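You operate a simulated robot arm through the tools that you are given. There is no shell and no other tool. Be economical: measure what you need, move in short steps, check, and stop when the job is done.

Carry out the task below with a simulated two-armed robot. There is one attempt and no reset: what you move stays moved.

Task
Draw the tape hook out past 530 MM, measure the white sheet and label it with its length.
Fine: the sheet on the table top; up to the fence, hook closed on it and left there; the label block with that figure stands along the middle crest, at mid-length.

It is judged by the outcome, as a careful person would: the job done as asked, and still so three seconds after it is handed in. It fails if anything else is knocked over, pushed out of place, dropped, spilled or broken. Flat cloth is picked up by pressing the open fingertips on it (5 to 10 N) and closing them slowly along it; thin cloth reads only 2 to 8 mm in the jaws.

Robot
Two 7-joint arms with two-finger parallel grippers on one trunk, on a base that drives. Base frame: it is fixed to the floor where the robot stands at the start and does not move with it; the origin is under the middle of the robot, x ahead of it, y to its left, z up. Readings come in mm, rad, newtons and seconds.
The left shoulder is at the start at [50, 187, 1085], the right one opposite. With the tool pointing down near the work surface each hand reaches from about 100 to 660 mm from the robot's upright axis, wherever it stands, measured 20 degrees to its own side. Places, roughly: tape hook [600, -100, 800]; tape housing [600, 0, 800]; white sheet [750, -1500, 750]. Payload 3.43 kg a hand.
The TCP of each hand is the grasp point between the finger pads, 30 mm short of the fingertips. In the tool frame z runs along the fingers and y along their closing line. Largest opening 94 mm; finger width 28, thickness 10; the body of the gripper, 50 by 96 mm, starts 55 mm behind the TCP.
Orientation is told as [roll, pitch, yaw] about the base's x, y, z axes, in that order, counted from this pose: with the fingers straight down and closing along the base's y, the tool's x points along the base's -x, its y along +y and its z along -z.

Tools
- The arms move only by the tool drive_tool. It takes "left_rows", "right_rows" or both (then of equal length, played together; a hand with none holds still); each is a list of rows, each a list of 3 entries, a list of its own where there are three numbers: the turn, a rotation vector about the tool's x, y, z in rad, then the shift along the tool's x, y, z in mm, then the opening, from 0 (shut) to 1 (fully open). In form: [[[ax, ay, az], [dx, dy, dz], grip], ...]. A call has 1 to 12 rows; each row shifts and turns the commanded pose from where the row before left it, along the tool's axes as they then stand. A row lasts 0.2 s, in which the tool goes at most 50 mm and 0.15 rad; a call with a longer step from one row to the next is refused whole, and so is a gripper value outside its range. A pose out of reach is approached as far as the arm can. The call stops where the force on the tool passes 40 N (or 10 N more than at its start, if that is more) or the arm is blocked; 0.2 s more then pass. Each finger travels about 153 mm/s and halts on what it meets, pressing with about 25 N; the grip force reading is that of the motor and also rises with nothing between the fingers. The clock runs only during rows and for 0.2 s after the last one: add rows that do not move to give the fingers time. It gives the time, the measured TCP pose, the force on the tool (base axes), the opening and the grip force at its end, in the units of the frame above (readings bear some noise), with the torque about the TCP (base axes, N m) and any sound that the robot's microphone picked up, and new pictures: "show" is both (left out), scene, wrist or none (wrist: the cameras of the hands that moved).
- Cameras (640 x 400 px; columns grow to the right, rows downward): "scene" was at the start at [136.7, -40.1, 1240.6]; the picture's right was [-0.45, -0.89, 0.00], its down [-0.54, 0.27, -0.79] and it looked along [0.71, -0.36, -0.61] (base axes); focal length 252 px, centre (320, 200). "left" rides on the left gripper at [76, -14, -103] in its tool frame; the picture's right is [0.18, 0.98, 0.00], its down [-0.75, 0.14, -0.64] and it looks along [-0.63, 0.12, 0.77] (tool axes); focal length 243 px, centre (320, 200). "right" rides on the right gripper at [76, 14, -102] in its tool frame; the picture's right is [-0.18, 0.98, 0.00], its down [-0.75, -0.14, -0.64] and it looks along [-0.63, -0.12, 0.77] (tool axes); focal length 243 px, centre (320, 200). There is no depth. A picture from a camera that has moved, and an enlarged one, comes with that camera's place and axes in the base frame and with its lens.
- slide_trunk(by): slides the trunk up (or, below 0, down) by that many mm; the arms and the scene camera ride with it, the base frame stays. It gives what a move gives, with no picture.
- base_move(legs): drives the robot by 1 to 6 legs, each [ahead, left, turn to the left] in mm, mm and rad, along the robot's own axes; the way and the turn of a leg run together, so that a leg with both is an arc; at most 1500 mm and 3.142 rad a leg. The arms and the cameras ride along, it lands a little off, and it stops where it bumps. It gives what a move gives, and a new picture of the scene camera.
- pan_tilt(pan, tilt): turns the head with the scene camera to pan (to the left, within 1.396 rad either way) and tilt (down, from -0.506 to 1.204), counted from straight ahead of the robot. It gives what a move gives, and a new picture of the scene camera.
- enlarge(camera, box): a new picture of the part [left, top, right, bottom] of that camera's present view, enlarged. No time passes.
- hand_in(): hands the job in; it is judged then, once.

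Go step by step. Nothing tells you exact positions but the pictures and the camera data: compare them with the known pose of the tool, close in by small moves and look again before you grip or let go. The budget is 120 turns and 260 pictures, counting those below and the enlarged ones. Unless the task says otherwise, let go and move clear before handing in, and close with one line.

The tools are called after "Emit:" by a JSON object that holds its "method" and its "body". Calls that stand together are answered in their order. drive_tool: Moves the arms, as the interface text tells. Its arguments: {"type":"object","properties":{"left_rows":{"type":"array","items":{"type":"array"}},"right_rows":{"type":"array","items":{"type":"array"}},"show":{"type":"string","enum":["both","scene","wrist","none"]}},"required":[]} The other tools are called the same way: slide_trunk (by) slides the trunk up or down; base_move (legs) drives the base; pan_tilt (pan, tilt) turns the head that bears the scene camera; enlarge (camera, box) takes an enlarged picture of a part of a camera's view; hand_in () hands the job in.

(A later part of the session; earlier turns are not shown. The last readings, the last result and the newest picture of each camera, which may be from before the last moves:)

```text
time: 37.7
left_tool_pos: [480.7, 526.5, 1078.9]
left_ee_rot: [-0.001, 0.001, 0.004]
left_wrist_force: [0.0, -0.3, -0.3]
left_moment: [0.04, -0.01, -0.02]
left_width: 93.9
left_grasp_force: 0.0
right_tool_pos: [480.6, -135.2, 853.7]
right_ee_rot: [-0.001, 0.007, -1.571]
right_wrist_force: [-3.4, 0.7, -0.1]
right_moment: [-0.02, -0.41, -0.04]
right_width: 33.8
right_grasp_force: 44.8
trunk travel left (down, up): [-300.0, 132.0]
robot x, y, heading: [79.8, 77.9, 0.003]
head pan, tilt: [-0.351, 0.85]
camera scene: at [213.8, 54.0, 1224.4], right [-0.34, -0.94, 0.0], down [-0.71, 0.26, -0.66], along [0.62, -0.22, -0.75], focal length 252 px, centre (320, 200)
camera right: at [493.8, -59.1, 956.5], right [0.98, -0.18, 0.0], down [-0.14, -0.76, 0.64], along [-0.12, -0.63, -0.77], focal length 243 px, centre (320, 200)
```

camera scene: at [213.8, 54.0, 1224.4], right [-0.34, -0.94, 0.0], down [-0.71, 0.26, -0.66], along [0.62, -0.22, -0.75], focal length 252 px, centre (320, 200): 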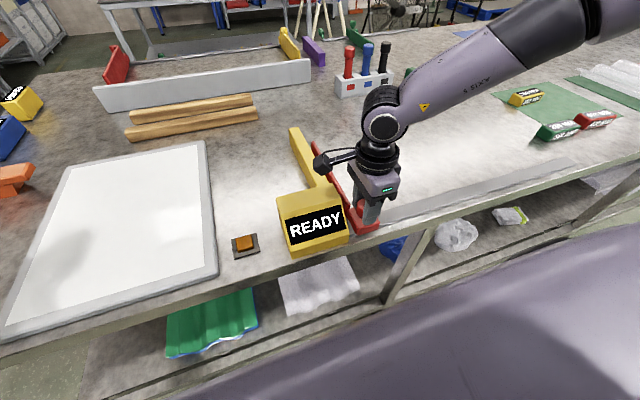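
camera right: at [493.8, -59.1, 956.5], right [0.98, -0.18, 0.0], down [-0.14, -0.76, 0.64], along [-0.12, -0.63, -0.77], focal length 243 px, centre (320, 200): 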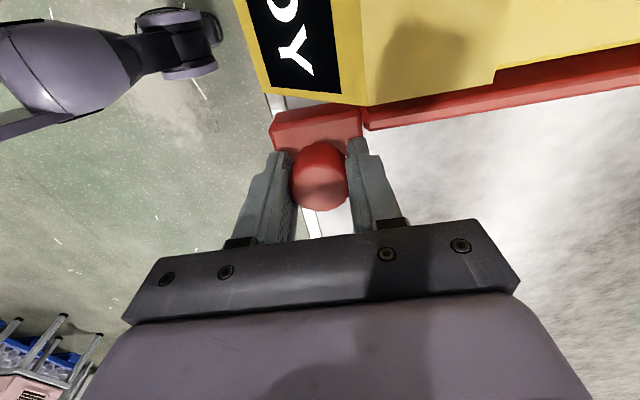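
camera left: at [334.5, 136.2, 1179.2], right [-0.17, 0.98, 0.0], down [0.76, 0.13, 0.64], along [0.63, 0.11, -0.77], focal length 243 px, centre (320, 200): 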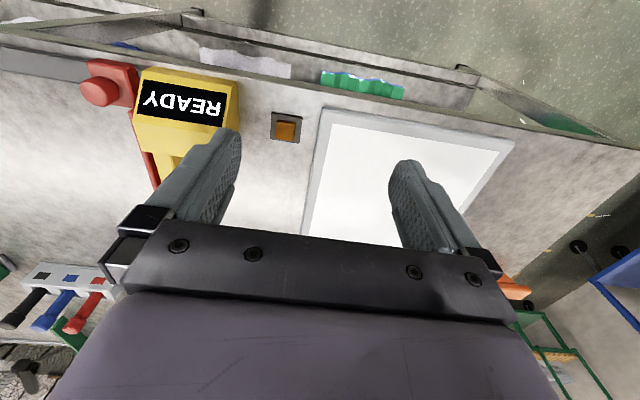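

The knob is gripped (34 mm). Draw it to -y.

Emit:
{"method": "drive_tool", "body": {"right_rows": [[[0, 0, 0], [-20, 0, 0], 0.1], [[0, 0, 0], [-25, 0, 0], 0.1], [[0, 0, 0], [-25, 0, 0], 0.1], [[0, 0, 0], [-25, 0, 0], 0.1], [[0, 0, 0], [-25, 0, 0], 0.1], [[0, 0, 0], [-25, 0, 0], 0.1], [[0, 0, 0], [-25, 0, 0], 0.1], [[0, 0, 0], [-25, 0, 0], 0.1], [[0, 0, 0], [-25, 0, 0], 0.1], [[0, 0, 0], [-25, 0, 0], 0.1], [[0, 0, 0], [-25, 0, 0], 0.1], [[0, 0, 0], [0, 0, 0], 0.1]]}}

```text
time: 40.3
left_tool_pos: [478.9, 527.0, 1078.3]
left_ee_rot: [-0.001, -0.002, 0.004]
left_wrist_force: [0.4, -0.4, -0.3]
left_moment: [-0.03, -0.01, 0.0]
left_width: 94.3
left_grasp_force: 0.0
right_tool_pos: [478.6, -404.7, 853.0]
right_ee_rot: [0.003, 0.004, -1.569]
right_wrist_force: [1.5, -1.8, 24.2]
right_moment: [-0.05, 0.32, -0.09]
right_width: 33.6
right_grasp_force: 45.3
trunk travel left (down, up): [-300.0, 132.0]
robot x, y, heading: [80.4, 82.8, 0.006]
head pan, tilt: [-0.351, 0.85]
camera scene: at [212.9, 55.6, 1224.6], right [-0.34, -0.94, 0.0], down [-0.71, 0.25, -0.66], along [0.62, -0.23, -0.75], focal length 252 px, centre (320, 200)
camera right: at [493.1, -329.0, 956.0], right [0.98, -0.18, 0.0], down [-0.14, -0.76, 0.64], along [-0.11, -0.63, -0.77], focal length 243 px, centre (320, 200)
```

scene: 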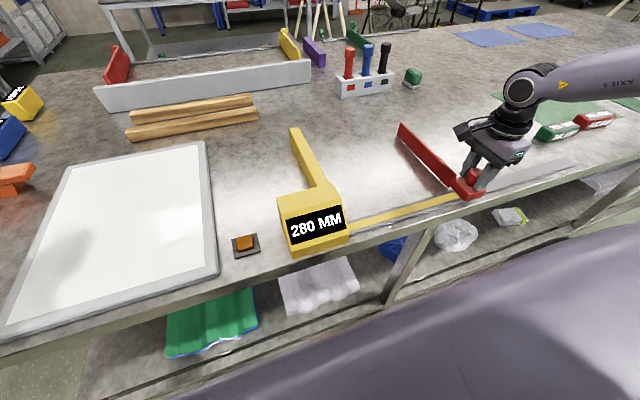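
right: 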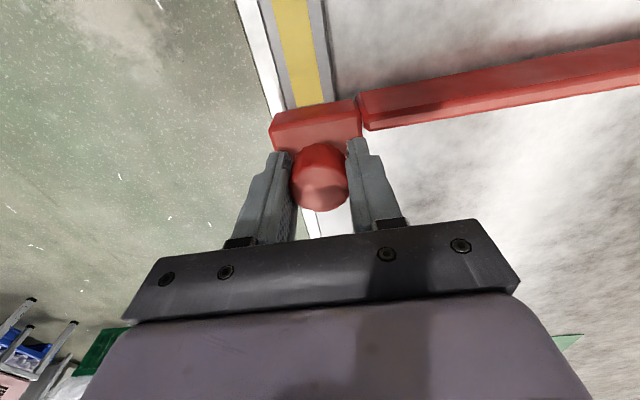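

The display reads 280 MM. I release, raise, and shift the base right for a second stroke.

Emit:
{"method": "drive_tool", "body": {"right_rows": [[[0, 0, 0], [0, 0, -2], 0.1], [[0, 0, 0], [0, 0, 0], 0.4], [[0, 0, 0], [0, 0, 0], 0.75], [[0, 0, 0], [0, 0, 0], 0.75], [[0, 0, 0], [0, 0, -40], 0.75], [[0, 0, 0], [0, 0, -40], 0.75], [[0, 0, 0], [0, 0, 0], 0.75]], "show": "none"}}

Emit:
{"method": "base_move", "body": {"legs": [[0, -275, 0]]}}

```text
time: 41.9
left_tool_pos: [481.7, 524.8, 1078.4]
left_ee_rot: [0.0, -0.002, 0.004]
left_wrist_force: [0.7, 0.3, 0.2]
left_moment: [-0.01, 0.02, 0.03]
left_width: 94.0
left_grasp_force: 0.0
right_tool_pos: [481.1, -407.5, 937.1]
right_ee_rot: [-0.004, 0.007, -1.571]
right_wrist_force: [0.2, -0.4, 0.6]
right_moment: [0.03, -0.01, 0.0]
right_width: 70.4
right_grasp_force: 0.1
trunk travel left (down, up): [-300.0, 132.0]
robot x, y, heading: [79.6, 77.6, 0.007]
head pan, tilt: [-0.351, 0.85]
```

```text
time: 43.8
left_tool_pos: [482.9, 245.0, 1078.2]
left_ee_rot: [0.0, -0.002, -0.002]
left_wrist_force: [-0.1, 0.9, 0.9]
left_moment: [-0.02, 0.0, 0.02]
left_width: 94.0
left_grasp_force: 0.1
right_tool_pos: [478.4, -689.3, 937.3]
right_ee_rot: [-0.002, 0.008, -1.577]
right_wrist_force: [-0.2, -0.4, 0.6]
right_moment: [0.03, 0.03, 0.01]
right_width: 70.8
right_grasp_force: 0.0
trunk travel left (down, up): [-300.0, 132.0]
robot x, y, heading: [82.6, -196.9, -0.004]
head pan, tilt: [-0.351, 0.85]
camera scene: at [214.3, -225.1, 1224.3], right [-0.35, -0.94, 0.0], down [-0.7, 0.26, -0.66], along [0.62, -0.23, -0.75], focal length 252 px, centre (320, 200)
```

scene: 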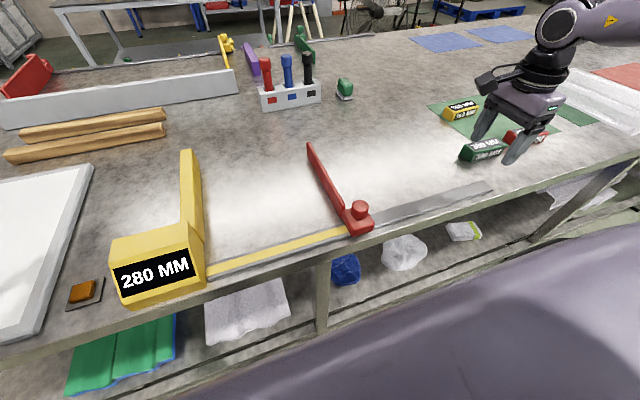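

The hook stays put. Return over the knob (≈(479,-405)) and regrip.

Emit:
{"method": "drive_tool", "body": {"right_rows": [[[0, 0, 0], [47, 0, 0], 0.75], [[0, 0, 0], [47, 0, 0], 0.75], [[0, 0, 0], [47, 0, 0], 0.75], [[0, 0, 0], [47, 0, 0], 0.75], [[0, 0, 0], [47, 0, 0], 0.75], [[0, 0, 0], [49, 0, 0], 0.75], [[0, 0, 0], [0, 0, 35], 0.75], [[0, 0, 0], [0, 0, 25], 0.75], [[0, 0, 0], [0, 0, 0], 0.75]]}}

```text
time: 45.8
left_tool_pos: [484.4, 245.1, 1077.5]
left_ee_rot: [-0.001, 0.0, -0.003]
left_wrist_force: [0.2, -0.1, 0.3]
left_moment: [0.01, 0.01, -0.02]
left_width: 93.9
left_grasp_force: 0.1
right_tool_pos: [482.7, -403.3, 877.8]
right_ee_rot: [-0.003, 0.008, -1.576]
right_wrist_force: [-0.2, 0.6, 0.3]
right_moment: [-0.02, 0.01, 0.0]
right_width: 70.3
right_grasp_force: 0.1
trunk travel left (down, up): [-300.0, 132.0]
robot x, y, heading: [82.5, -198.6, -0.008]
head pan, tilt: [-0.351, 0.85]
camera scene: at [214.3, -224.6, 1224.4], right [-0.35, -0.94, 0.0], down [-0.7, 0.26, -0.66], along [0.62, -0.23, -0.75], focal length 252 px, centre (320, 200)
camera right: at [498.1, -328.1, 980.2], right [0.98, -0.19, 0.0], down [-0.14, -0.76, 0.64], along [-0.12, -0.63, -0.77], focal length 243 px, centre (320, 200)
```

scene: 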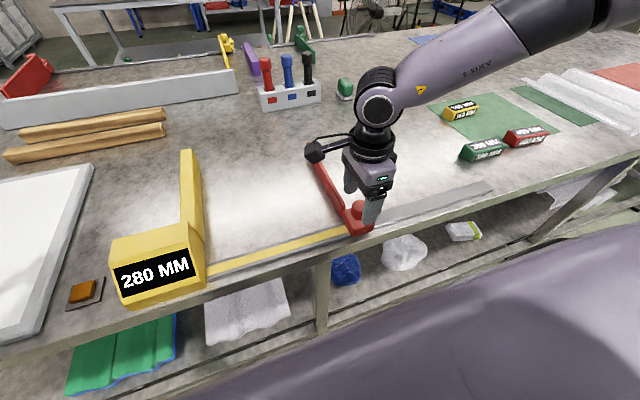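
right: 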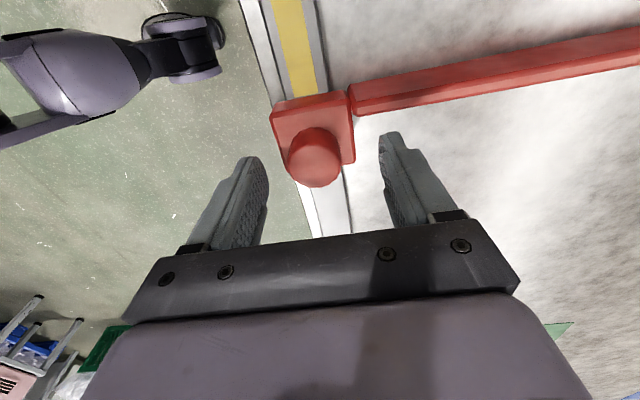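

Emit:
{"method": "drive_tool", "body": {"right_rows": [[[0, 0, 0], [0, -3, 12], 0.75], [[0, 0, 0], [0, 0, 10], 0.75], [[0, 0, 0], [0, 0, 0], 0.4], [[0, 0, 0], [0, 0, 0], 0.1], [[0, 0, 0], [0, 0, 0], 0.1]], "show": "none"}}

Emit:
{"method": "drive_tool", "body": {"right_rows": [[[0, 0, 0], [-20, 0, 0], 0.1], [[0, 0, 0], [-25, 0, 0], 0.1], [[0, 0, 0], [-25, 0, 0], 0.1], [[0, 0, 0], [-25, 0, 0], 0.1], [[0, 0, 0], [-25, 0, 0], 0.1], [[0, 0, 0], [-25, 0, 0], 0.1], [[0, 0, 0], [-25, 0, 0], 0.1], [[0, 0, 0], [-25, 0, 0], 0.1], [[0, 0, 0], [-25, 0, 0], 0.1], [[0, 0, 0], [-25, 0, 0], 0.1], [[0, 0, 0], [-25, 0, 0], 0.1], [[0, 0, 0], [-10, 0, 0], 0.1]]}}

```text
time: 47.0
left_tool_pos: [485.2, 245.0, 1077.1]
left_ee_rot: [0.001, 0.0, -0.002]
left_wrist_force: [-0.4, 0.4, -0.5]
left_moment: [0.01, 0.0, 0.0]
left_width: 94.2
left_grasp_force: 0.0
right_tool_pos: [479.3, -404.5, 855.9]
right_ee_rot: [0.0, 0.007, -1.576]
right_wrist_force: [2.1, -1.1, -2.3]
right_moment: [-0.17, -0.9, -0.15]
right_width: 33.9
right_grasp_force: 44.7
trunk travel left (down, up): [-300.0, 132.0]
robot x, y, heading: [81.7, -196.1, -0.004]
head pan, tilt: [-0.351, 0.85]
```

```text
time: 49.6
left_tool_pos: [485.8, 246.7, 1076.8]
left_ee_rot: [-0.001, 0.002, -0.001]
left_wrist_force: [-0.5, -0.3, 0.5]
left_moment: [0.01, -0.01, 0.02]
left_width: 94.1
left_grasp_force: 0.1
right_tool_pos: [479.8, -682.6, 855.9]
right_ee_rot: [0.006, 0.009, -1.573]
right_wrist_force: [24.0, 0.9, 8.7]
right_moment: [0.58, 0.33, -0.1]
right_width: 33.6
right_grasp_force: 45.1
trunk travel left (down, up): [-300.0, 132.0]
robot x, y, heading: [76.3, -196.7, -0.003]
head pan, tilt: [-0.351, 0.85]
camera scene: at [216.0, -224.0, 1224.2], right [-0.35, -0.94, 0.0], down [-0.71, 0.26, -0.66], along [0.62, -0.23, -0.75], focal length 252 px, centre (320, 200)
camera right: at [493.2, -606.4, 959.4], right [0.98, -0.19, 0.0], down [-0.15, -0.76, 0.63], along [-0.12, -0.62, -0.77], focal length 243 px, centre (320, 200)
```

scene: 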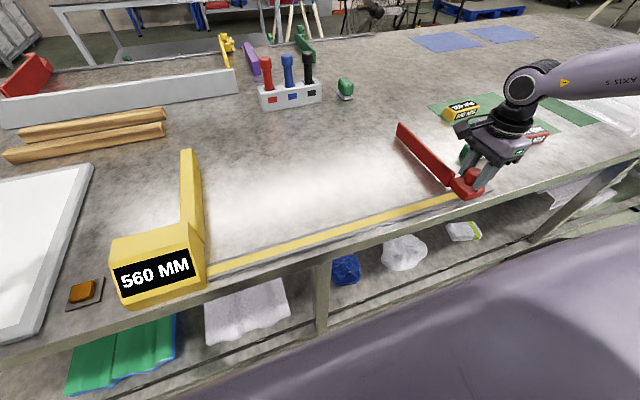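
right: 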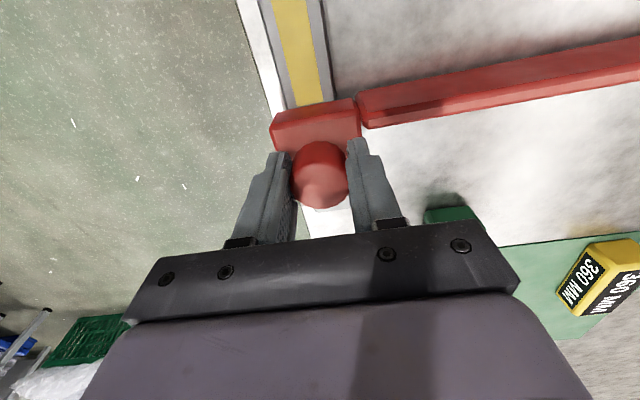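

560 MM is shown, past 530. Release and rise, then go to the sheet.

Emit:
{"method": "drive_tool", "body": {"right_rows": [[[0, 0, 0], [0, 0, 0], 0.1], [[0, 0, 0], [0, 0, 0], 0.4], [[0, 0, 0], [0, 0, 0], 0.8], [[0, 0, 0], [0, 0, 0], 0.8], [[0, 0, 0], [0, 0, -45], 0.8], [[0, 0, 0], [0, 0, -45], 0.8], [[0, 0, 0], [0, 0, -45], 0.8], [[0, 0, 0], [0, 0, 0], 0.8]], "show": "none"}}

Emit:
{"method": "base_move", "body": {"legs": [[0, -850, 0]]}}

Emit:
{"method": "pan_tilt", "body": {"pan": -0.2, "tilt": 0.75}}

```text
time: 51.4
left_tool_pos: [484.1, 245.3, 1078.7]
left_ee_rot: [-0.001, 0.001, -0.001]
left_wrist_force: [0.5, 0.9, -0.6]
left_moment: [-0.08, 0.02, 0.0]
left_width: 94.0
left_grasp_force: 0.1
right_tool_pos: [474.6, -684.3, 989.7]
right_ee_rot: [-0.002, 0.008, -1.576]
right_wrist_force: [-0.4, -0.6, 0.0]
right_moment: [0.02, 0.04, 0.02]
right_width: 75.1
right_grasp_force: 0.0
trunk travel left (down, up): [-300.0, 132.0]
robot x, y, heading: [82.1, -196.9, -0.002]
head pan, tilt: [-0.351, 0.85]
```

```text
time: 55.9
left_tool_pos: [482.4, -583.4, 1078.4]
left_ee_rot: [0.0, 0.0, 0.009]
left_wrist_force: [-0.2, -1.0, -0.5]
left_moment: [0.03, 0.01, 0.02]
left_width: 94.1
left_grasp_force: 0.1
right_tool_pos: [485.2, -1512.2, 990.0]
right_ee_rot: [-0.002, 0.007, -1.564]
right_wrist_force: [-0.6, 0.1, 0.5]
right_moment: [-0.02, -0.02, 0.03]
right_width: 75.2
right_grasp_force: 0.1
trunk travel left (down, up): [-300.0, 132.0]
robot x, y, heading: [85.7, -1029.4, 0.012]
head pan, tilt: [-0.351, 0.85]
camera scene: at [218.0, -1057.4, 1224.3], right [-0.33, -0.94, 0.0], down [-0.71, 0.25, -0.66], along [0.62, -0.22, -0.75], focal length 252 px, centre (320, 200)
```

scene: 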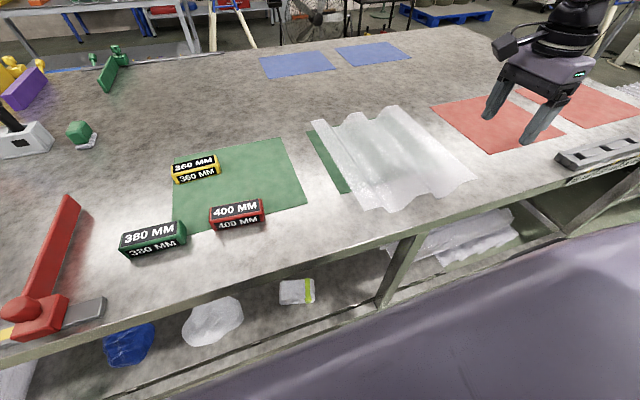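

```text
time: 56.6
left_tool_pos: [482.6, -582.9, 1078.4]
left_ee_rot: [-0.001, 0.001, 0.009]
left_wrist_force: [-0.6, -0.2, 0.0]
left_moment: [-0.04, 0.01, -0.05]
left_width: 94.1
left_grasp_force: 0.1
right_tool_pos: [485.0, -1513.4, 990.3]
right_ee_rot: [-0.001, 0.007, -1.564]
right_wrist_force: [0.0, -0.5, -0.3]
right_moment: [-0.03, 0.0, -0.01]
right_width: 75.4
right_grasp_force: 0.1
trunk travel left (down, up): [-300.0, 132.0]
robot x, y, heading: [85.9, -1031.8, 0.01]
head pan, tilt: [-0.201, 0.75]
camera scene: at [225.7, -1046.8, 1232.3], right [-0.19, -0.98, 0.0], down [-0.67, 0.13, -0.73], along [0.72, -0.14, -0.68], focal length 252 px, centre (320, 200)
```

scene: 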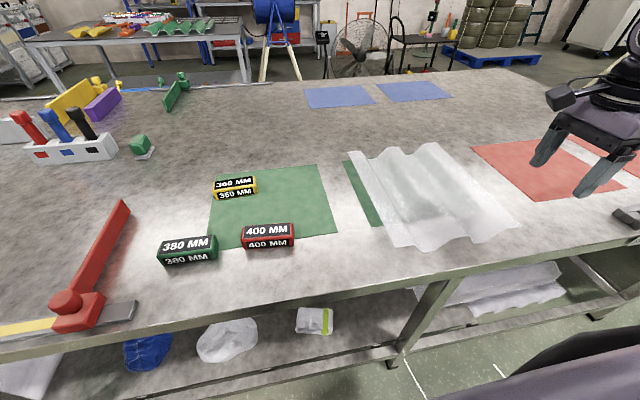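

Sheet spans roughly x 490–860, y −1255…−1540. I'll grip its right raised edge at mid-length with the right hand, fingers pointing left and down. First set base and hand yaw.

Emit:
{"method": "base_move", "body": {"legs": [[40, -250, -0.01]]}}

Emit:
{"method": "drive_tool", "body": {"right_rows": [[[0, 0, -0.13], [0, 0, 0], 0.8], [[0, 0, -0.13], [0, 0, 0], 0.8], [[0, 0, -0.13], [0, 0, 0], 0.8], [[0, 0, -0.13], [0, 0, 0], 0.8], [[0, 0, -0.13], [0, 0, 0], 0.8], [[0, 0, -0.13], [0, 0, 0], 0.8], [[0, 0, -0.13], [0, 0, 0], 0.8], [[0, 0, -0.13], [0, 0, 0], 0.8], [[0, 0, -0.13], [0, 0, 0], 0.8], [[0, 0, -0.13], [0, 0, 0], 0.8], [[0, 0, -0.13], [0, 0, 0], 0.8], [[0, 0, -0.13], [0, 0, 0], 0.8]], "show": "wrist"}}

```text
time: 58.4
left_tool_pos: [528.0, -840.3, 1078.4]
left_ee_rot: [0.0, -0.001, 0.003]
left_wrist_force: [0.7, -1.3, 0.4]
left_moment: [0.03, 0.0, -0.01]
left_width: 94.0
left_grasp_force: 0.0
right_tool_pos: [524.3, -1769.9, 990.2]
right_ee_rot: [-0.001, 0.006, -1.57]
right_wrist_force: [0.4, 0.3, -0.2]
right_moment: [0.02, 0.01, 0.02]
right_width: 75.2
right_grasp_force: 0.1
trunk travel left (down, up): [-300.0, 132.0]
robot x, y, heading: [129.0, -1287.4, 0.008]
head pan, tilt: [-0.201, 0.75]
camera scene: at [268.2, -1301.6, 1232.4], right [-0.2, -0.98, 0.0], down [-0.67, 0.13, -0.73], along [0.72, -0.14, -0.68], focal length 252 px, centre (320, 200)
```

scene: 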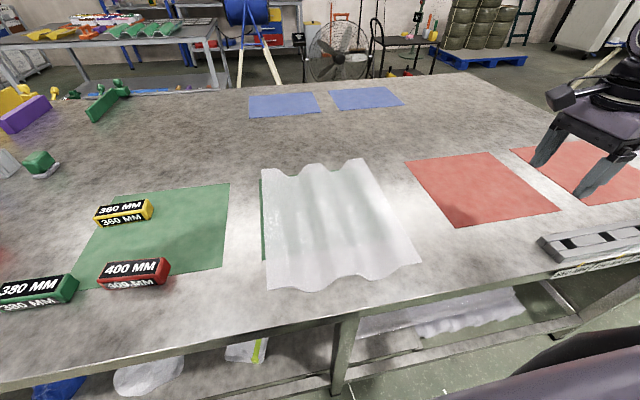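

```text
time: 61.0
left_tool_pos: [528.1, -839.8, 1078.1]
left_ee_rot: [0.0, 0.0, 0.004]
left_wrist_force: [-0.3, 0.0, -0.3]
left_moment: [0.0, 0.04, 0.02]
left_width: 94.0
left_grasp_force: 0.1
right_tool_pos: [523.9, -1769.5, 989.9]
right_ee_rot: [0.009, 0.0, -0.005]
right_wrist_force: [1.3, 0.4, 0.1]
right_moment: [-0.01, -0.01, -0.01]
right_width: 75.2
right_grasp_force: 0.1
trunk travel left (down, up): [-300.0, 132.0]
robot x, y, heading: [130.5, -1285.2, 0.002]
head pan, tilt: [-0.201, 0.75]
camera right: at [447.8, -1755.2, 1093.3], right [0.19, 0.98, 0.01], down [0.75, -0.15, 0.64], along [0.63, -0.12, -0.77], focal length 243 px, centre (320, 200)
```

right: 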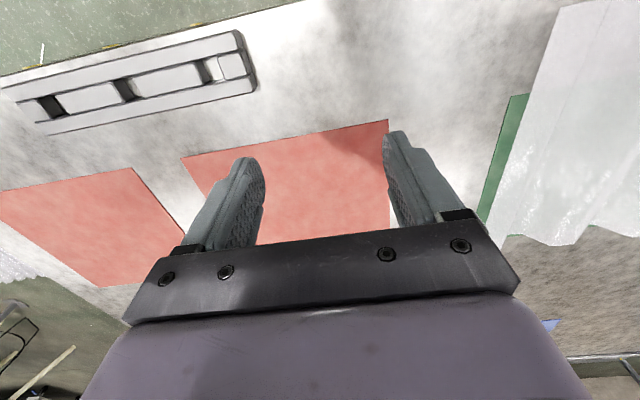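

Emit:
{"method": "enlarge", "body": {"camera": "scene", "box": [240, 140, 440, 300]}}

```text
2.50 times, centred on (340, 220) of scene
camera zoom: at [268.3, -1301.2, 1232.4], right [-0.2, -0.98, 0.0], down [-0.67, 0.13, -0.73], along [0.72, -0.14, -0.68], focal length 629 px, centre (270, 150)
```

zoom: 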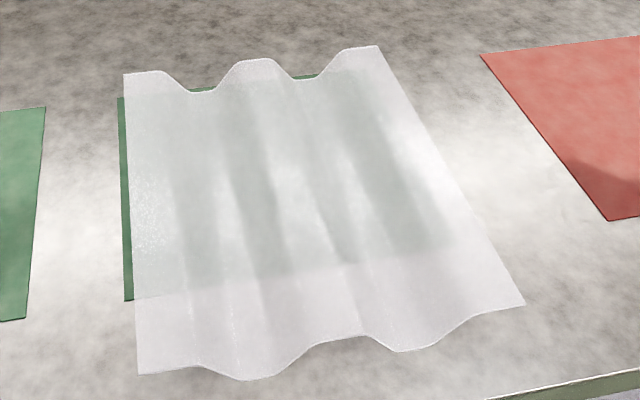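

Sheet corners: x≈499–861, y≈−1252…−1546, lips at z≈815, crest ~35 mm high. I roll the right hand 65° (fingers left/25° down) and approach the right lip at mid-length from outside.

Emit:
{"method": "drive_tool", "body": {"right_rows": [[[-0.142, 0, 0], [0, 0, 0], 0.3], [[-0.142, 0, 0], [0, 0, 0], 0.3], [[-0.142, 0, 0], [0, 0, 0], 0.3], [[-0.142, 0, 0], [0, 0, 0], 0.3], [[-0.142, 0, 0], [0, 0, 0], 0.3], [[-0.142, 0, 0], [0, 0, 0], 0.3], [[-0.142, 0, 0], [0, 0, 0], 0.3], [[-0.142, 0, 0], [0, 0, 0], 0.3], [[0, 0, 0], [0, 0, 0], 0.3]], "show": "none"}}

Emit:
{"method": "drive_tool", "body": {"right_rows": [[[0, 0, 0], [-22, -8, 22], 0.3], [[0, 0, 0], [-22, -8, 22], 0.3], [[0, 0, 0], [-22, -8, 22], 0.3], [[0, 0, 0], [-22, -8, 22], 0.3], [[0, 0, 0], [-22, -8, 22], 0.3], [[0, 0, 0], [-23, -8, 22], 0.3], [[0, 0, 0], [-23, -8, 22], 0.3], [[0, 0, 0], [0, 0, 0], 0.3]]}}

```text
time: 63.0
left_tool_pos: [527.6, -839.1, 1078.6]
left_ee_rot: [-0.001, -0.001, 0.005]
left_wrist_force: [-1.0, 0.0, 0.2]
left_moment: [0.02, 0.01, 0.0]
left_width: 93.9
left_grasp_force: 0.0
right_tool_pos: [483.3, -1695.8, 1056.5]
right_ee_rot: [1.144, 0.003, -0.011]
right_wrist_force: [-0.8, -0.7, 0.1]
right_moment: [0.02, 0.02, -0.02]
right_width: 28.5
right_grasp_force: 0.0
right hand out of reach, approached as far as the arm can: row 3, 4, 5, 6, 7, 8
trunk travel left (down, up): [-300.0, 132.0]
robot x, y, heading: [128.9, -1285.4, -0.001]
head pan, tilt: [-0.201, 0.75]
```

```text
time: 64.8
left_tool_pos: [528.8, -840.1, 1078.3]
left_ee_rot: [0.0, -0.001, 0.003]
left_wrist_force: [-0.2, 0.3, -0.4]
left_moment: [0.03, 0.02, 0.02]
left_width: 93.7
left_grasp_force: 0.1
right_tool_pos: [577.9, -1540.6, 1039.8]
right_ee_rot: [1.139, 0.005, -0.016]
right_wrist_force: [-0.9, -0.2, 0.9]
right_moment: [0.01, 0.0, 0.03]
right_width: 28.4
right_grasp_force: 0.0
right hand out of reach, approached as far as the arm can: row 1, 2, 3, 4, 5, 6, 7
trunk travel left (down, up): [-300.0, 132.0]
robot x, y, heading: [129.3, -1279.3, 0.004]
head pan, tilt: [-0.201, 0.75]
camera scene: at [268.3, -1301.3, 1232.4], right [-0.2, -0.98, 0.0], down [-0.67, 0.13, -0.73], along [0.72, -0.14, -0.68], focal length 252 px, centre (320, 200)
camera right: at [500.4, -1626.5, 1094.6], right [0.19, 0.41, 0.89], down [0.75, -0.65, 0.14], along [0.64, 0.64, -0.43], focal length 243 px, centre (320, 200)
```

scene: 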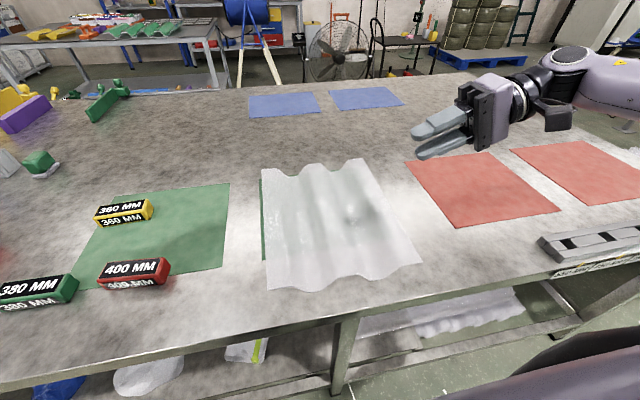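
right: 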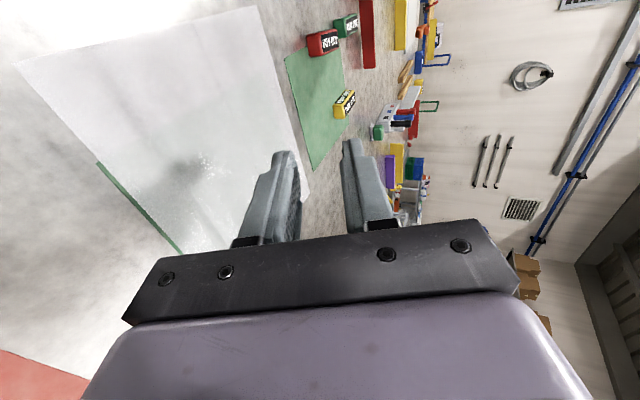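

The shoulder is too high for this pose. I back the hand off a little and slide the trunk down.

Emit:
{"method": "drive_tool", "body": {"right_rows": [[[0, 0, 0], [0, -17, -36], 0.3], [[0, 0, 0], [0, -17, -36], 0.3], [[0, 0, 0], [0, 0, 0], 0.3]], "show": "none"}}

Emit:
{"method": "slide_trunk", "body": {"by": -150}}

```text
time: 65.6
left_tool_pos: [528.1, -839.5, 1079.1]
left_ee_rot: [0.0, 0.0, 0.004]
left_wrist_force: [0.7, -0.3, -0.5]
left_moment: [0.0, 0.0, -0.02]
left_width: 94.2
left_grasp_force: 0.1
right_tool_pos: [566.1, -1611.9, 1057.0]
right_ee_rot: [1.139, 0.006, -0.012]
right_wrist_force: [0.8, 0.2, -0.2]
right_moment: [-0.07, -0.02, 0.02]
right_width: 28.0
right_grasp_force: 0.0
right hand out of reach, approached as far as the arm can: row 1, 2
trunk travel left (down, up): [-300.0, 132.0]
robot x, y, heading: [124.8, -1285.4, 0.005]
head pan, tilt: [-0.201, 0.75]
```

```text
time: 67.4
left_tool_pos: [527.7, -839.9, 928.1]
left_ee_rot: [0.0, -0.001, 0.003]
left_wrist_force: [-0.1, 0.0, 0.2]
left_moment: [-0.02, -0.01, -0.01]
left_width: 93.9
left_grasp_force: 0.1
right_tool_pos: [565.6, -1611.4, 906.9]
right_ee_rot: [1.14, 0.004, -0.012]
right_wrist_force: [-0.3, -0.4, 0.4]
right_moment: [0.03, -0.02, 0.02]
right_width: 28.3
right_grasp_force: 0.0
trunk travel left (down, up): [-150.0, 282.0]
robot x, y, heading: [126.3, -1287.4, 0.002]
head pan, tilt: [-0.201, 0.75]
```

Emit:
{"method": "drive_tool", "body": {"right_rows": [[[0, 0, 0], [-28, -12, 9], 0.3], [[0, 0, 0], [-28, -12, 9], 0.3], [[0, 0, 0], [-29, -12, 9], 0.3], [[0, 0, 0], [-29, -12, 9], 0.3], [[0, 0, 0], [0, 0, 0], 0.3]]}}

```text
time: 68.6
left_tool_pos: [528.2, -839.9, 928.3]
left_ee_rot: [0.001, 0.001, 0.007]
left_wrist_force: [-0.7, 0.3, 0.0]
left_moment: [0.03, 0.06, -0.02]
left_width: 93.9
left_grasp_force: 0.1
right_tool_pos: [625.5, -1565.4, 927.7]
right_ee_rot: [1.139, 0.009, -0.016]
right_wrist_force: [-0.9, 0.9, -0.8]
right_moment: [0.0, -0.01, -0.02]
right_width: 27.9
right_grasp_force: 0.0
right hand out of reach, approached as far as the arm can: row 1, 2, 3, 4
trunk travel left (down, up): [-150.0, 282.0]
robot x, y, heading: [127.3, -1283.5, 0.0]
head pan, tilt: [-0.201, 0.75]
camera scene: at [268.3, -1301.2, 1082.4], right [-0.2, -0.98, 0.0], down [-0.67, 0.13, -0.73], along [0.72, -0.14, -0.68], focal length 252 px, centre (320, 200)
camera right: at [547.3, -1650.6, 983.9], right [0.2, 0.41, 0.89], down [0.74, -0.65, 0.14], along [0.64, 0.64, -0.43], focal length 243 px, centre (320, 200)
```

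scene: 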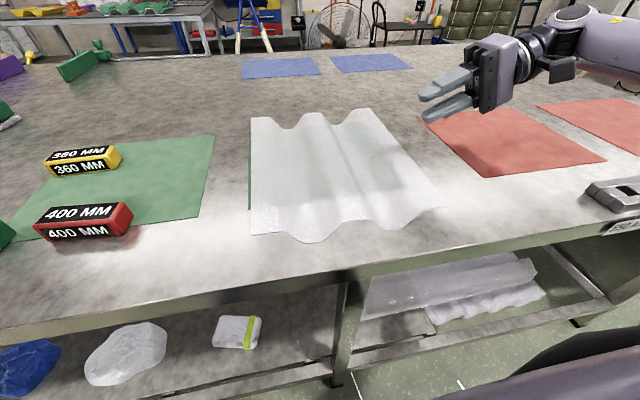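
right: 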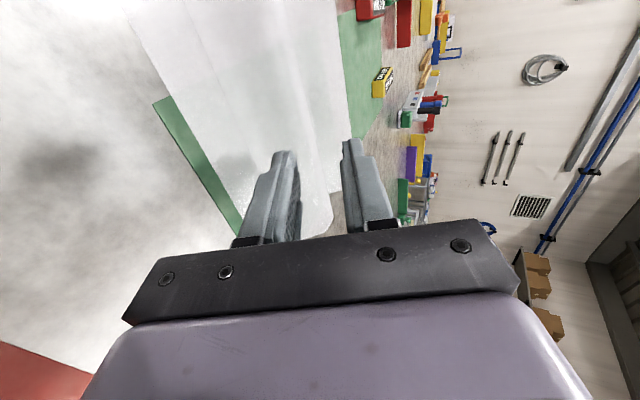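

It is arm extension that limits; moving the base right helps.

Emit:
{"method": "base_move", "body": {"legs": [[10, -170, 0]]}}

```text
time: 70.0
left_tool_pos: [527.6, -1013.0, 928.0]
left_ee_rot: [-0.001, 0.0, 0.005]
left_wrist_force: [0.2, -0.5, -0.5]
left_moment: [-0.02, -0.01, -0.01]
left_width: 94.1
left_grasp_force: 0.1
right_tool_pos: [624.4, -1738.2, 926.5]
right_ee_rot: [1.137, 0.009, -0.016]
right_wrist_force: [-0.8, -0.2, 0.0]
right_moment: [-0.02, -0.02, -0.02]
right_width: 28.2
right_grasp_force: 0.1
trunk travel left (down, up): [-150.0, 282.0]
robot x, y, heading: [130.2, -1452.2, 0.001]
head pan, tilt: [-0.201, 0.75]
camera scene: at [268.2, -1474.0, 1082.4], right [-0.2, -0.98, 0.0], down [-0.67, 0.13, -0.73], along [0.72, -0.14, -0.68], focal length 252 px, centre (320, 200)
```

scene: 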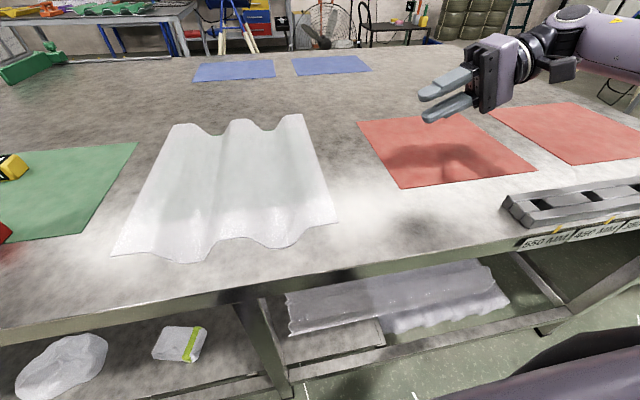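

Emit:
{"method": "drive_tool", "body": {"right_rows": [[[0, 0, 0], [-11, -3, 32], 0.3], [[0, 0, 0], [-11, -3, 32], 0.3], [[0, 0, 0], [-11, -2, 32], 0.3], [[0, 0, 0], [-11, -2, 32], 0.3], [[0, 0, 0], [-12, -3, 31], 0.3], [[0, 0, 0], [0, 0, 0], 0.3]]}}

Emit:
{"method": "enlarge", "body": {"camera": "scene", "box": [220, 90, 420, 215]}}

```text
time: 71.5
left_tool_pos: [528.8, -1012.6, 928.1]
left_ee_rot: [-0.001, -0.001, 0.007]
left_wrist_force: [0.1, 0.4, -0.3]
left_moment: [-0.01, -0.02, -0.01]
left_width: 93.9
left_grasp_force: 0.1
right_tool_pos: [644.2, -1588.6, 898.7]
right_ee_rot: [1.133, 0.011, -0.02]
right_wrist_force: [0.6, 0.1, -0.3]
right_moment: [0.0, 0.01, 0.01]
right_width: 28.1
right_grasp_force: 0.0
right hand out of reach, approached as far as the arm can: row 1, 2, 3, 4, 5
trunk travel left (down, up): [-150.0, 282.0]
robot x, y, heading: [127.7, -1458.3, 0.002]
head pan, tilt: [-0.201, 0.75]
camera scene: at [268.3, -1474.0, 1082.4], right [-0.2, -0.98, 0.0], down [-0.67, 0.13, -0.73], along [0.72, -0.14, -0.68], focal length 252 px, centre (320, 200)
camera right: at [565.6, -1672.8, 956.4], right [0.2, 0.41, 0.89], down [0.74, -0.66, 0.14], along [0.64, 0.63, -0.44], focal length 243 px, centre (320, 200)
```

scene: 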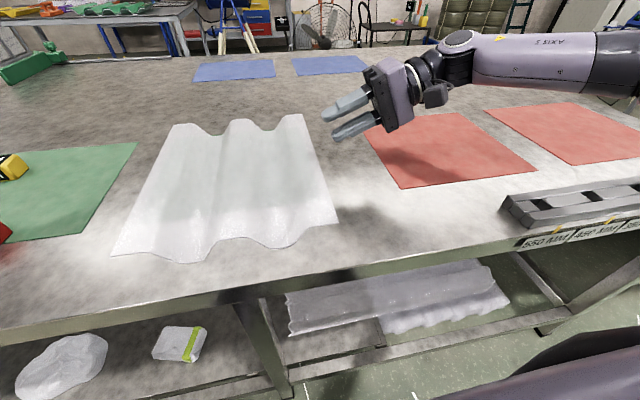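
right: 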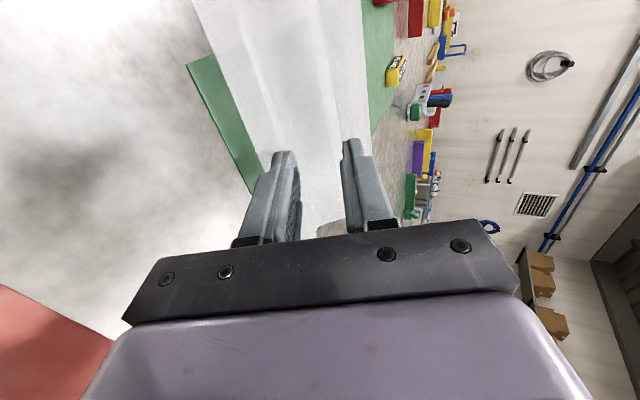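

```text
3.20 times, centred on (320, 152) of scene
camera zoom: at [268.3, -1474.0, 1082.4], right [-0.2, -0.98, 0.0], down [-0.67, 0.13, -0.73], along [0.72, -0.14, -0.68], focal length 806 px, centre (320, 352)
```

zoom: 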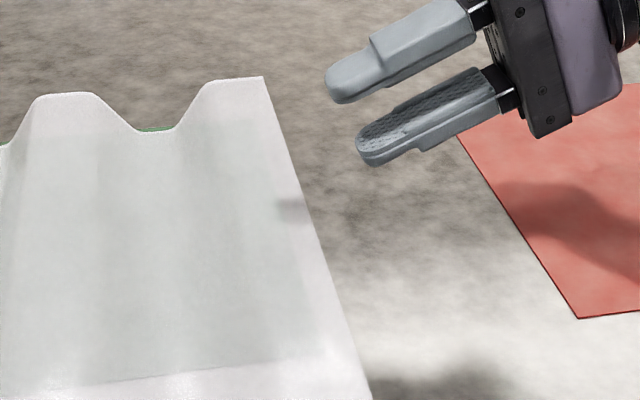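

I can use trunk and base as the remaining axes: trunk down ~50 puts the hand at the right height; base left makes the approach.

Emit:
{"method": "slide_trunk", "body": {"by": -51}}

Emit:
{"method": "enlarge", "body": {"camera": "scene", "box": [220, 40, 420, 165]}}

Emit:
{"method": "enlarge", "body": {"camera": "right", "box": [160, 50, 480, 250]}}

```text
time: 72.4
left_tool_pos: [528.1, -1013.0, 877.7]
left_ee_rot: [0.001, 0.0, 0.006]
left_wrist_force: [0.3, -0.5, 1.4]
left_moment: [0.0, 0.01, 0.01]
left_width: 93.9
left_grasp_force: 0.1
right_tool_pos: [643.4, -1586.9, 849.9]
right_ee_rot: [1.133, 0.011, -0.019]
right_wrist_force: [0.3, -0.8, -0.2]
right_moment: [0.03, 0.02, 0.04]
right_width: 28.3
right_grasp_force: 0.1
trunk travel left (down, up): [-99.0, 333.0]
robot x, y, heading: [127.4, -1458.6, 0.006]
head pan, tilt: [-0.201, 0.75]
```

```text
3.20 times, centred on (320, 102) of scene
camera zoom: at [268.2, -1474.1, 1031.4], right [-0.2, -0.98, 0.0], down [-0.67, 0.13, -0.73], along [0.72, -0.14, -0.68], focal length 806 px, centre (320, 512)
```

zoom: 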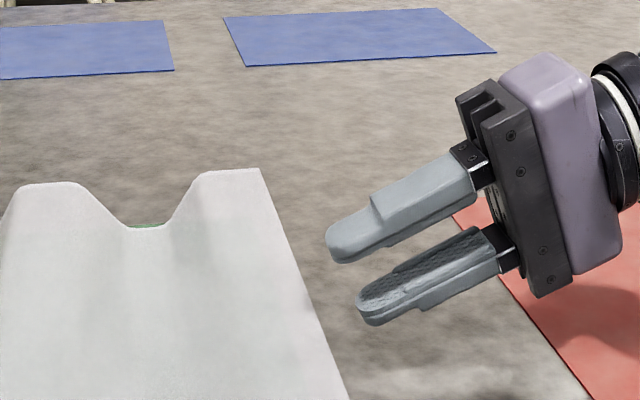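

```text
2.00 times, centred on (320, 150) of right
camera zoom: at [565.5, -1673.2, 905.7], right [0.2, 0.41, 0.89], down [0.74, -0.66, 0.14], along [0.64, 0.63, -0.44], focal length 485 px, centre (320, 300)
```

zoom: 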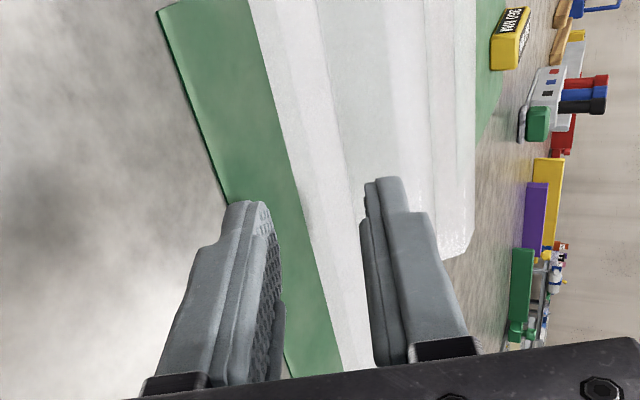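

Emit:
{"method": "slide_trunk", "body": {"by": -27}}

Emit:
{"method": "base_move", "body": {"legs": [[0, 15, 0]]}}

Emit:
{"method": "enlarge", "body": {"camera": "scene", "box": [220, 30, 420, 155]}}

Emit:
{"method": "enlarge", "body": {"camera": "right", "box": [160, 50, 480, 250]}}

```text
time: 73.1
left_tool_pos: [527.9, -1011.9, 850.0]
left_ee_rot: [0.0, -0.001, 0.005]
left_wrist_force: [0.0, 0.1, 0.5]
left_moment: [0.01, 0.0, -0.02]
left_width: 94.1
left_grasp_force: 0.1
right_tool_pos: [642.8, -1588.9, 821.3]
right_ee_rot: [1.133, 0.011, -0.02]
right_wrist_force: [0.2, 0.0, -0.3]
right_moment: [-0.03, -0.03, -0.02]
right_width: 28.2
right_grasp_force: 0.0
trunk travel left (down, up): [-72.0, 360.0]
robot x, y, heading: [130.1, -1458.6, 0.006]
head pan, tilt: [-0.201, 0.75]
```

```text
time: 73.9
left_tool_pos: [525.6, -997.1, 851.5]
left_ee_rot: [0.001, 0.0, 0.004]
left_wrist_force: [-1.0, -0.8, 0.0]
left_moment: [-0.01, -0.02, -0.05]
left_width: 93.9
left_grasp_force: 0.2
right_tool_pos: [642.1, -1573.0, 821.3]
right_ee_rot: [1.133, 0.01, -0.018]
right_wrist_force: [0.1, 0.6, -0.4]
right_moment: [0.0, 0.01, -0.01]
right_width: 28.0
right_grasp_force: 0.0
trunk travel left (down, up): [-72.0, 360.0]
robot x, y, heading: [124.2, -1442.7, 0.006]
head pan, tilt: [-0.201, 0.75]
camera scene: at [267.1, -1458.7, 1004.4], right [-0.2, -0.98, 0.0], down [-0.67, 0.13, -0.73], along [0.72, -0.14, -0.68], focal length 252 px, centre (320, 200)
```

scene: 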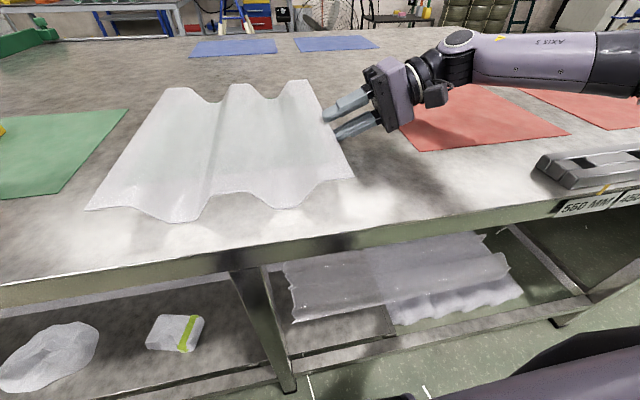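

```text
3.20 times, centred on (320, 92) of scene
camera zoom: at [267.1, -1458.7, 1004.4], right [-0.2, -0.98, 0.0], down [-0.67, 0.13, -0.73], along [0.72, -0.14, -0.68], focal length 806 px, centre (320, 544)
```

zoom: 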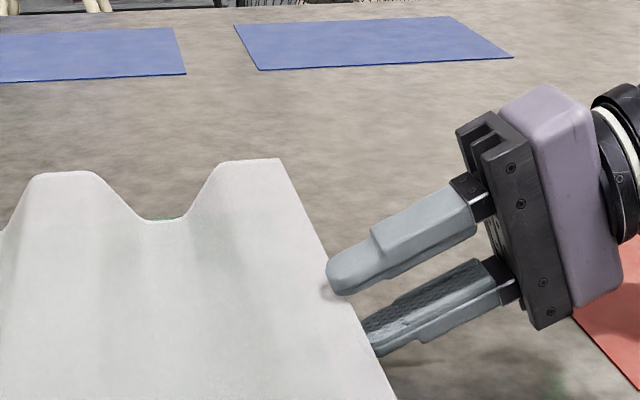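

```text
2.00 times, centred on (320, 150) of right
camera zoom: at [564.6, -1657.7, 878.5], right [0.2, 0.41, 0.89], down [0.74, -0.65, 0.14], along [0.64, 0.63, -0.44], focal length 485 px, centre (320, 300)
```

zoom: 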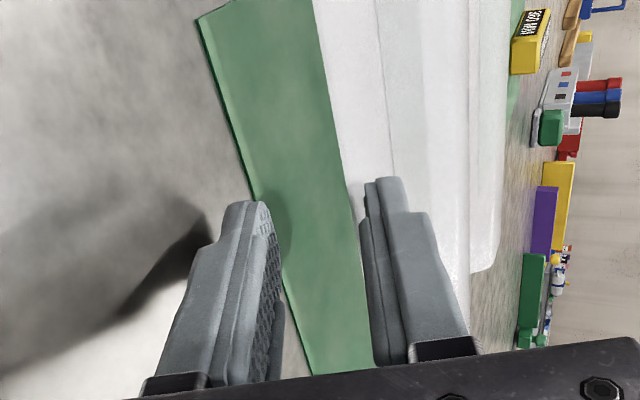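

The lower finger is entering under the lip; upper one passes close above. I raise 4 mm, open slightly more, and move in another 22 mm.

Emit:
{"method": "slide_trunk", "body": {"by": 4}}

Emit:
{"method": "drive_tool", "body": {"right_rows": [[[0, 0, 0], [0, 0, 0], 0.36], [[0, 0, 0], [0, 0, 0], 0.36]], "show": "none"}}

Emit:
{"method": "base_move", "body": {"legs": [[0, 22, 0]]}}

Emit:
{"method": "enlarge", "body": {"camera": "scene", "box": [220, 30, 420, 155]}}

Emit:
{"method": "enlarge", "body": {"camera": "right", "box": [160, 50, 480, 250]}}

```text
time: 74.4
left_tool_pos: [524.9, -996.4, 854.4]
left_ee_rot: [0.001, 0.0, 0.006]
left_wrist_force: [-0.7, 0.0, -0.2]
left_moment: [-0.01, -0.03, 0.02]
left_width: 94.2
left_grasp_force: 0.0
right_tool_pos: [642.0, -1573.1, 825.3]
right_ee_rot: [1.133, 0.009, -0.019]
right_wrist_force: [1.0, 0.6, 0.2]
right_moment: [0.01, 0.0, -0.01]
right_width: 28.1
right_grasp_force: 0.0
trunk travel left (down, up): [-76.0, 356.0]
robot x, y, heading: [124.3, -1445.5, 0.006]
head pan, tilt: [-0.201, 0.75]
```

```text
time: 75.0
left_tool_pos: [526.2, -997.7, 854.8]
left_ee_rot: [-0.001, 0.001, 0.004]
left_wrist_force: [0.2, 0.0, 0.4]
left_moment: [0.0, -0.02, -0.02]
left_width: 93.9
left_grasp_force: 0.1
right_tool_pos: [642.1, -1572.9, 825.1]
right_ee_rot: [1.134, 0.012, -0.017]
right_wrist_force: [-0.2, -1.0, -0.5]
right_moment: [0.01, -0.03, -0.03]
right_width: 33.8
right_grasp_force: 0.1
trunk travel left (down, up): [-76.0, 356.0]
robot x, y, heading: [126.2, -1439.5, 0.006]
head pan, tilt: [-0.201, 0.75]
```

```text
time: 75.8
left_tool_pos: [525.6, -974.1, 854.4]
left_ee_rot: [0.0, 0.001, 0.007]
left_wrist_force: [0.1, 0.0, 0.1]
left_moment: [0.01, -0.02, 0.01]
left_width: 93.8
left_grasp_force: 0.0
right_tool_pos: [642.0, -1549.7, 824.6]
right_ee_rot: [1.133, 0.011, -0.017]
right_wrist_force: [0.2, -0.4, -0.8]
right_moment: [-0.01, 0.0, 0.0]
right_width: 33.6
right_grasp_force: 0.1
trunk travel left (down, up): [-76.0, 356.0]
robot x, y, heading: [124.3, -1421.2, 0.007]
head pan, tilt: [-0.201, 0.75]
camera scene: at [266.3, -1436.1, 1008.4], right [-0.19, -0.98, 0.0], down [-0.67, 0.13, -0.73], along [0.72, -0.14, -0.68], focal length 252 px, centre (320, 200)
```

scene: 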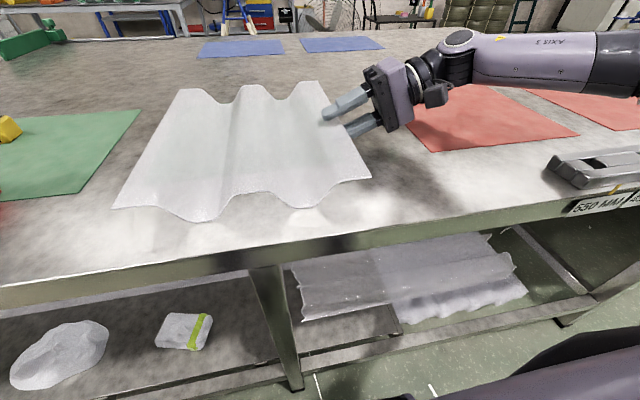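

```text
3.20 times, centred on (320, 92) of scene
camera zoom: at [266.3, -1436.1, 1008.4], right [-0.19, -0.98, 0.0], down [-0.67, 0.13, -0.73], along [0.72, -0.14, -0.68], focal length 806 px, centre (320, 544)
```

zoom: 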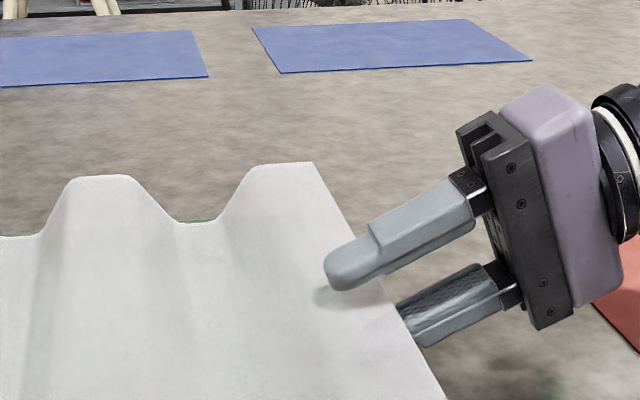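

```text
2.00 times, centred on (320, 150) of right
camera zoom: at [564.1, -1634.7, 882.5], right [0.2, 0.41, 0.89], down [0.74, -0.65, 0.14], along [0.64, 0.63, -0.44], focal length 485 px, centre (320, 300)
```

zoom: 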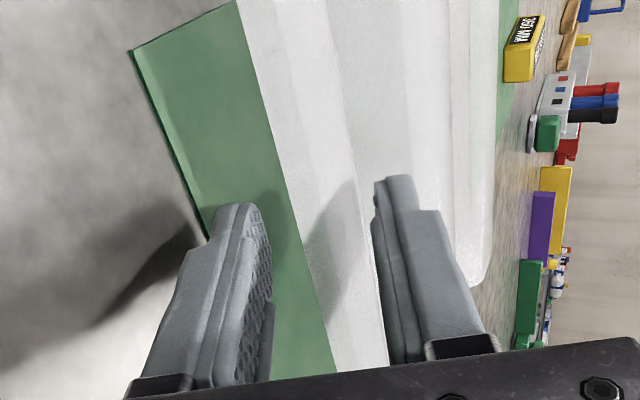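

The lip sits between the fingers. A touch deeper, then close slowly.

Emit:
{"method": "base_move", "body": {"legs": [[0, 7, 0]]}}

Emit:
{"method": "drive_tool", "body": {"right_rows": [[[0, 0, 0], [0, 0, 0], 0.28], [[0, 0, 0], [0, 0, 0], 0.2], [[0, 0, 0], [0, 0, 0], 0.13], [[0, 0, 0], [0, 0, 0], 0.06], [[0, 0, 0], [0, 0, 0], 0], [[0, 0, 0], [0, 0, 0], 0], [[0, 0, 0], [0, 0, 0], 0]]}}

Emit:
{"method": "enlarge", "body": {"camera": "scene", "box": [160, 30, 420, 200]}}

```text
time: 76.5
left_tool_pos: [526.8, -966.6, 854.8]
left_ee_rot: [0.001, 0.0, 0.007]
left_wrist_force: [-0.5, 0.4, 0.2]
left_moment: [-0.01, 0.04, 0.01]
left_width: 94.1
left_grasp_force: 0.1
right_tool_pos: [641.7, -1542.2, 826.8]
right_ee_rot: [1.132, 0.012, -0.018]
right_wrist_force: [-0.4, -0.2, -1.1]
right_moment: [0.03, 0.01, 0.01]
right_width: 33.6
right_grasp_force: 0.2
trunk travel left (down, up): [-76.0, 356.0]
robot x, y, heading: [127.5, -1412.0, 0.002]
head pan, tilt: [-0.201, 0.75]
camera scene: at [266.3, -1429.1, 1008.4], right [-0.19, -0.98, 0.0], down [-0.67, 0.13, -0.73], along [0.72, -0.14, -0.68], focal length 252 px, centre (320, 200)
```

scene: 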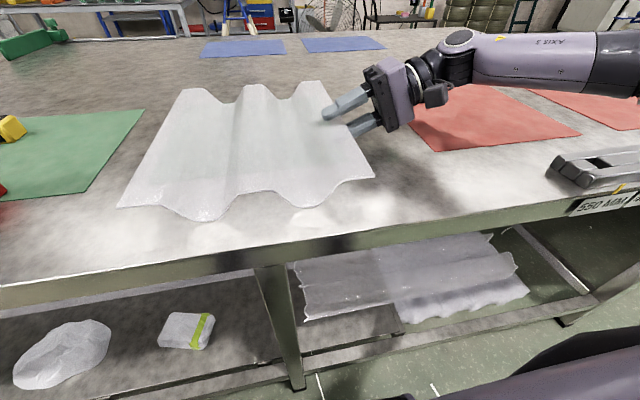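

```text
time: 78.1
left_tool_pos: [524.0, -966.6, 855.3]
left_ee_rot: [0.001, 0.0, 0.007]
left_wrist_force: [-0.5, 0.2, 0.4]
left_moment: [-0.02, -0.01, 0.01]
left_width: 93.9
left_grasp_force: 0.0
right_tool_pos: [642.1, -1542.5, 826.0]
right_ee_rot: [1.133, 0.007, -0.017]
right_wrist_force: [0.3, 0.7, 3.1]
right_moment: [0.85, -0.61, 0.12]
right_width: 22.7
right_grasp_force: 24.6
trunk travel left (down, up): [-76.0, 356.0]
robot x, y, heading: [125.0, -1412.0, 0.007]
head pan, tilt: [-0.201, 0.75]
camera scene: at [266.0, -1429.2, 1008.4], right [-0.19, -0.98, 0.0], down [-0.67, 0.13, -0.73], along [0.72, -0.14, -0.68], focal length 252 px, centre (320, 200)
camera right: at [563.9, -1627.8, 882.8], right [0.2, 0.41, 0.89], down [0.74, -0.65, 0.14], along [0.64, 0.63, -0.44], focal length 243 px, centre (320, 200)
```

scene: 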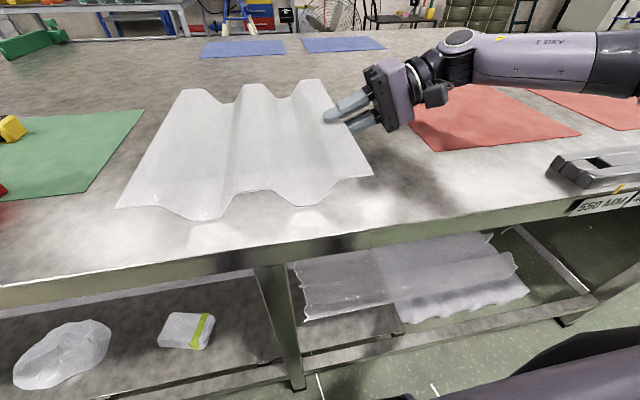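
right: 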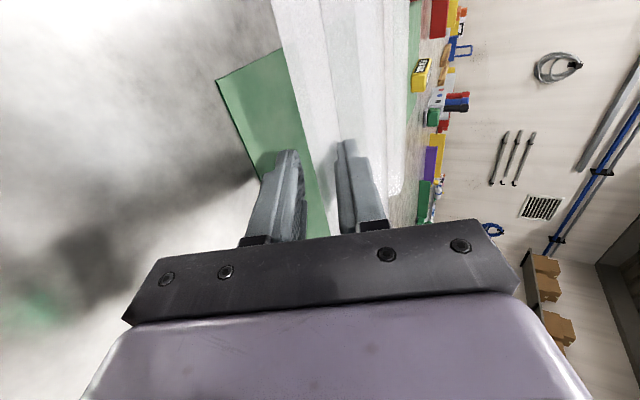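

```text
2.35 times, centred on (290, 115) of scene
camera zoom: at [266.0, -1429.2, 1008.4], right [-0.19, -0.98, 0.0], down [-0.67, 0.13, -0.73], along [0.72, -0.14, -0.68], focal length 592 px, centre (391, 400)
```

zoom: 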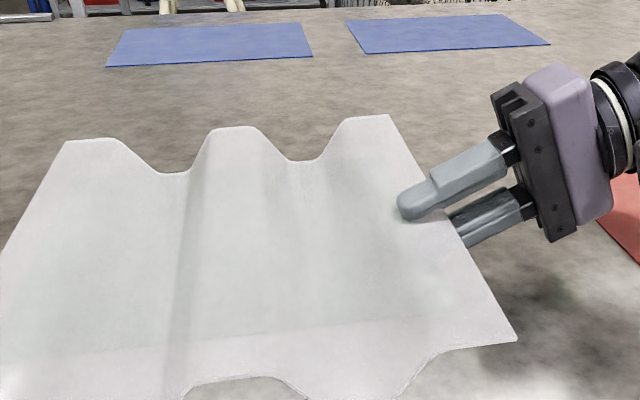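

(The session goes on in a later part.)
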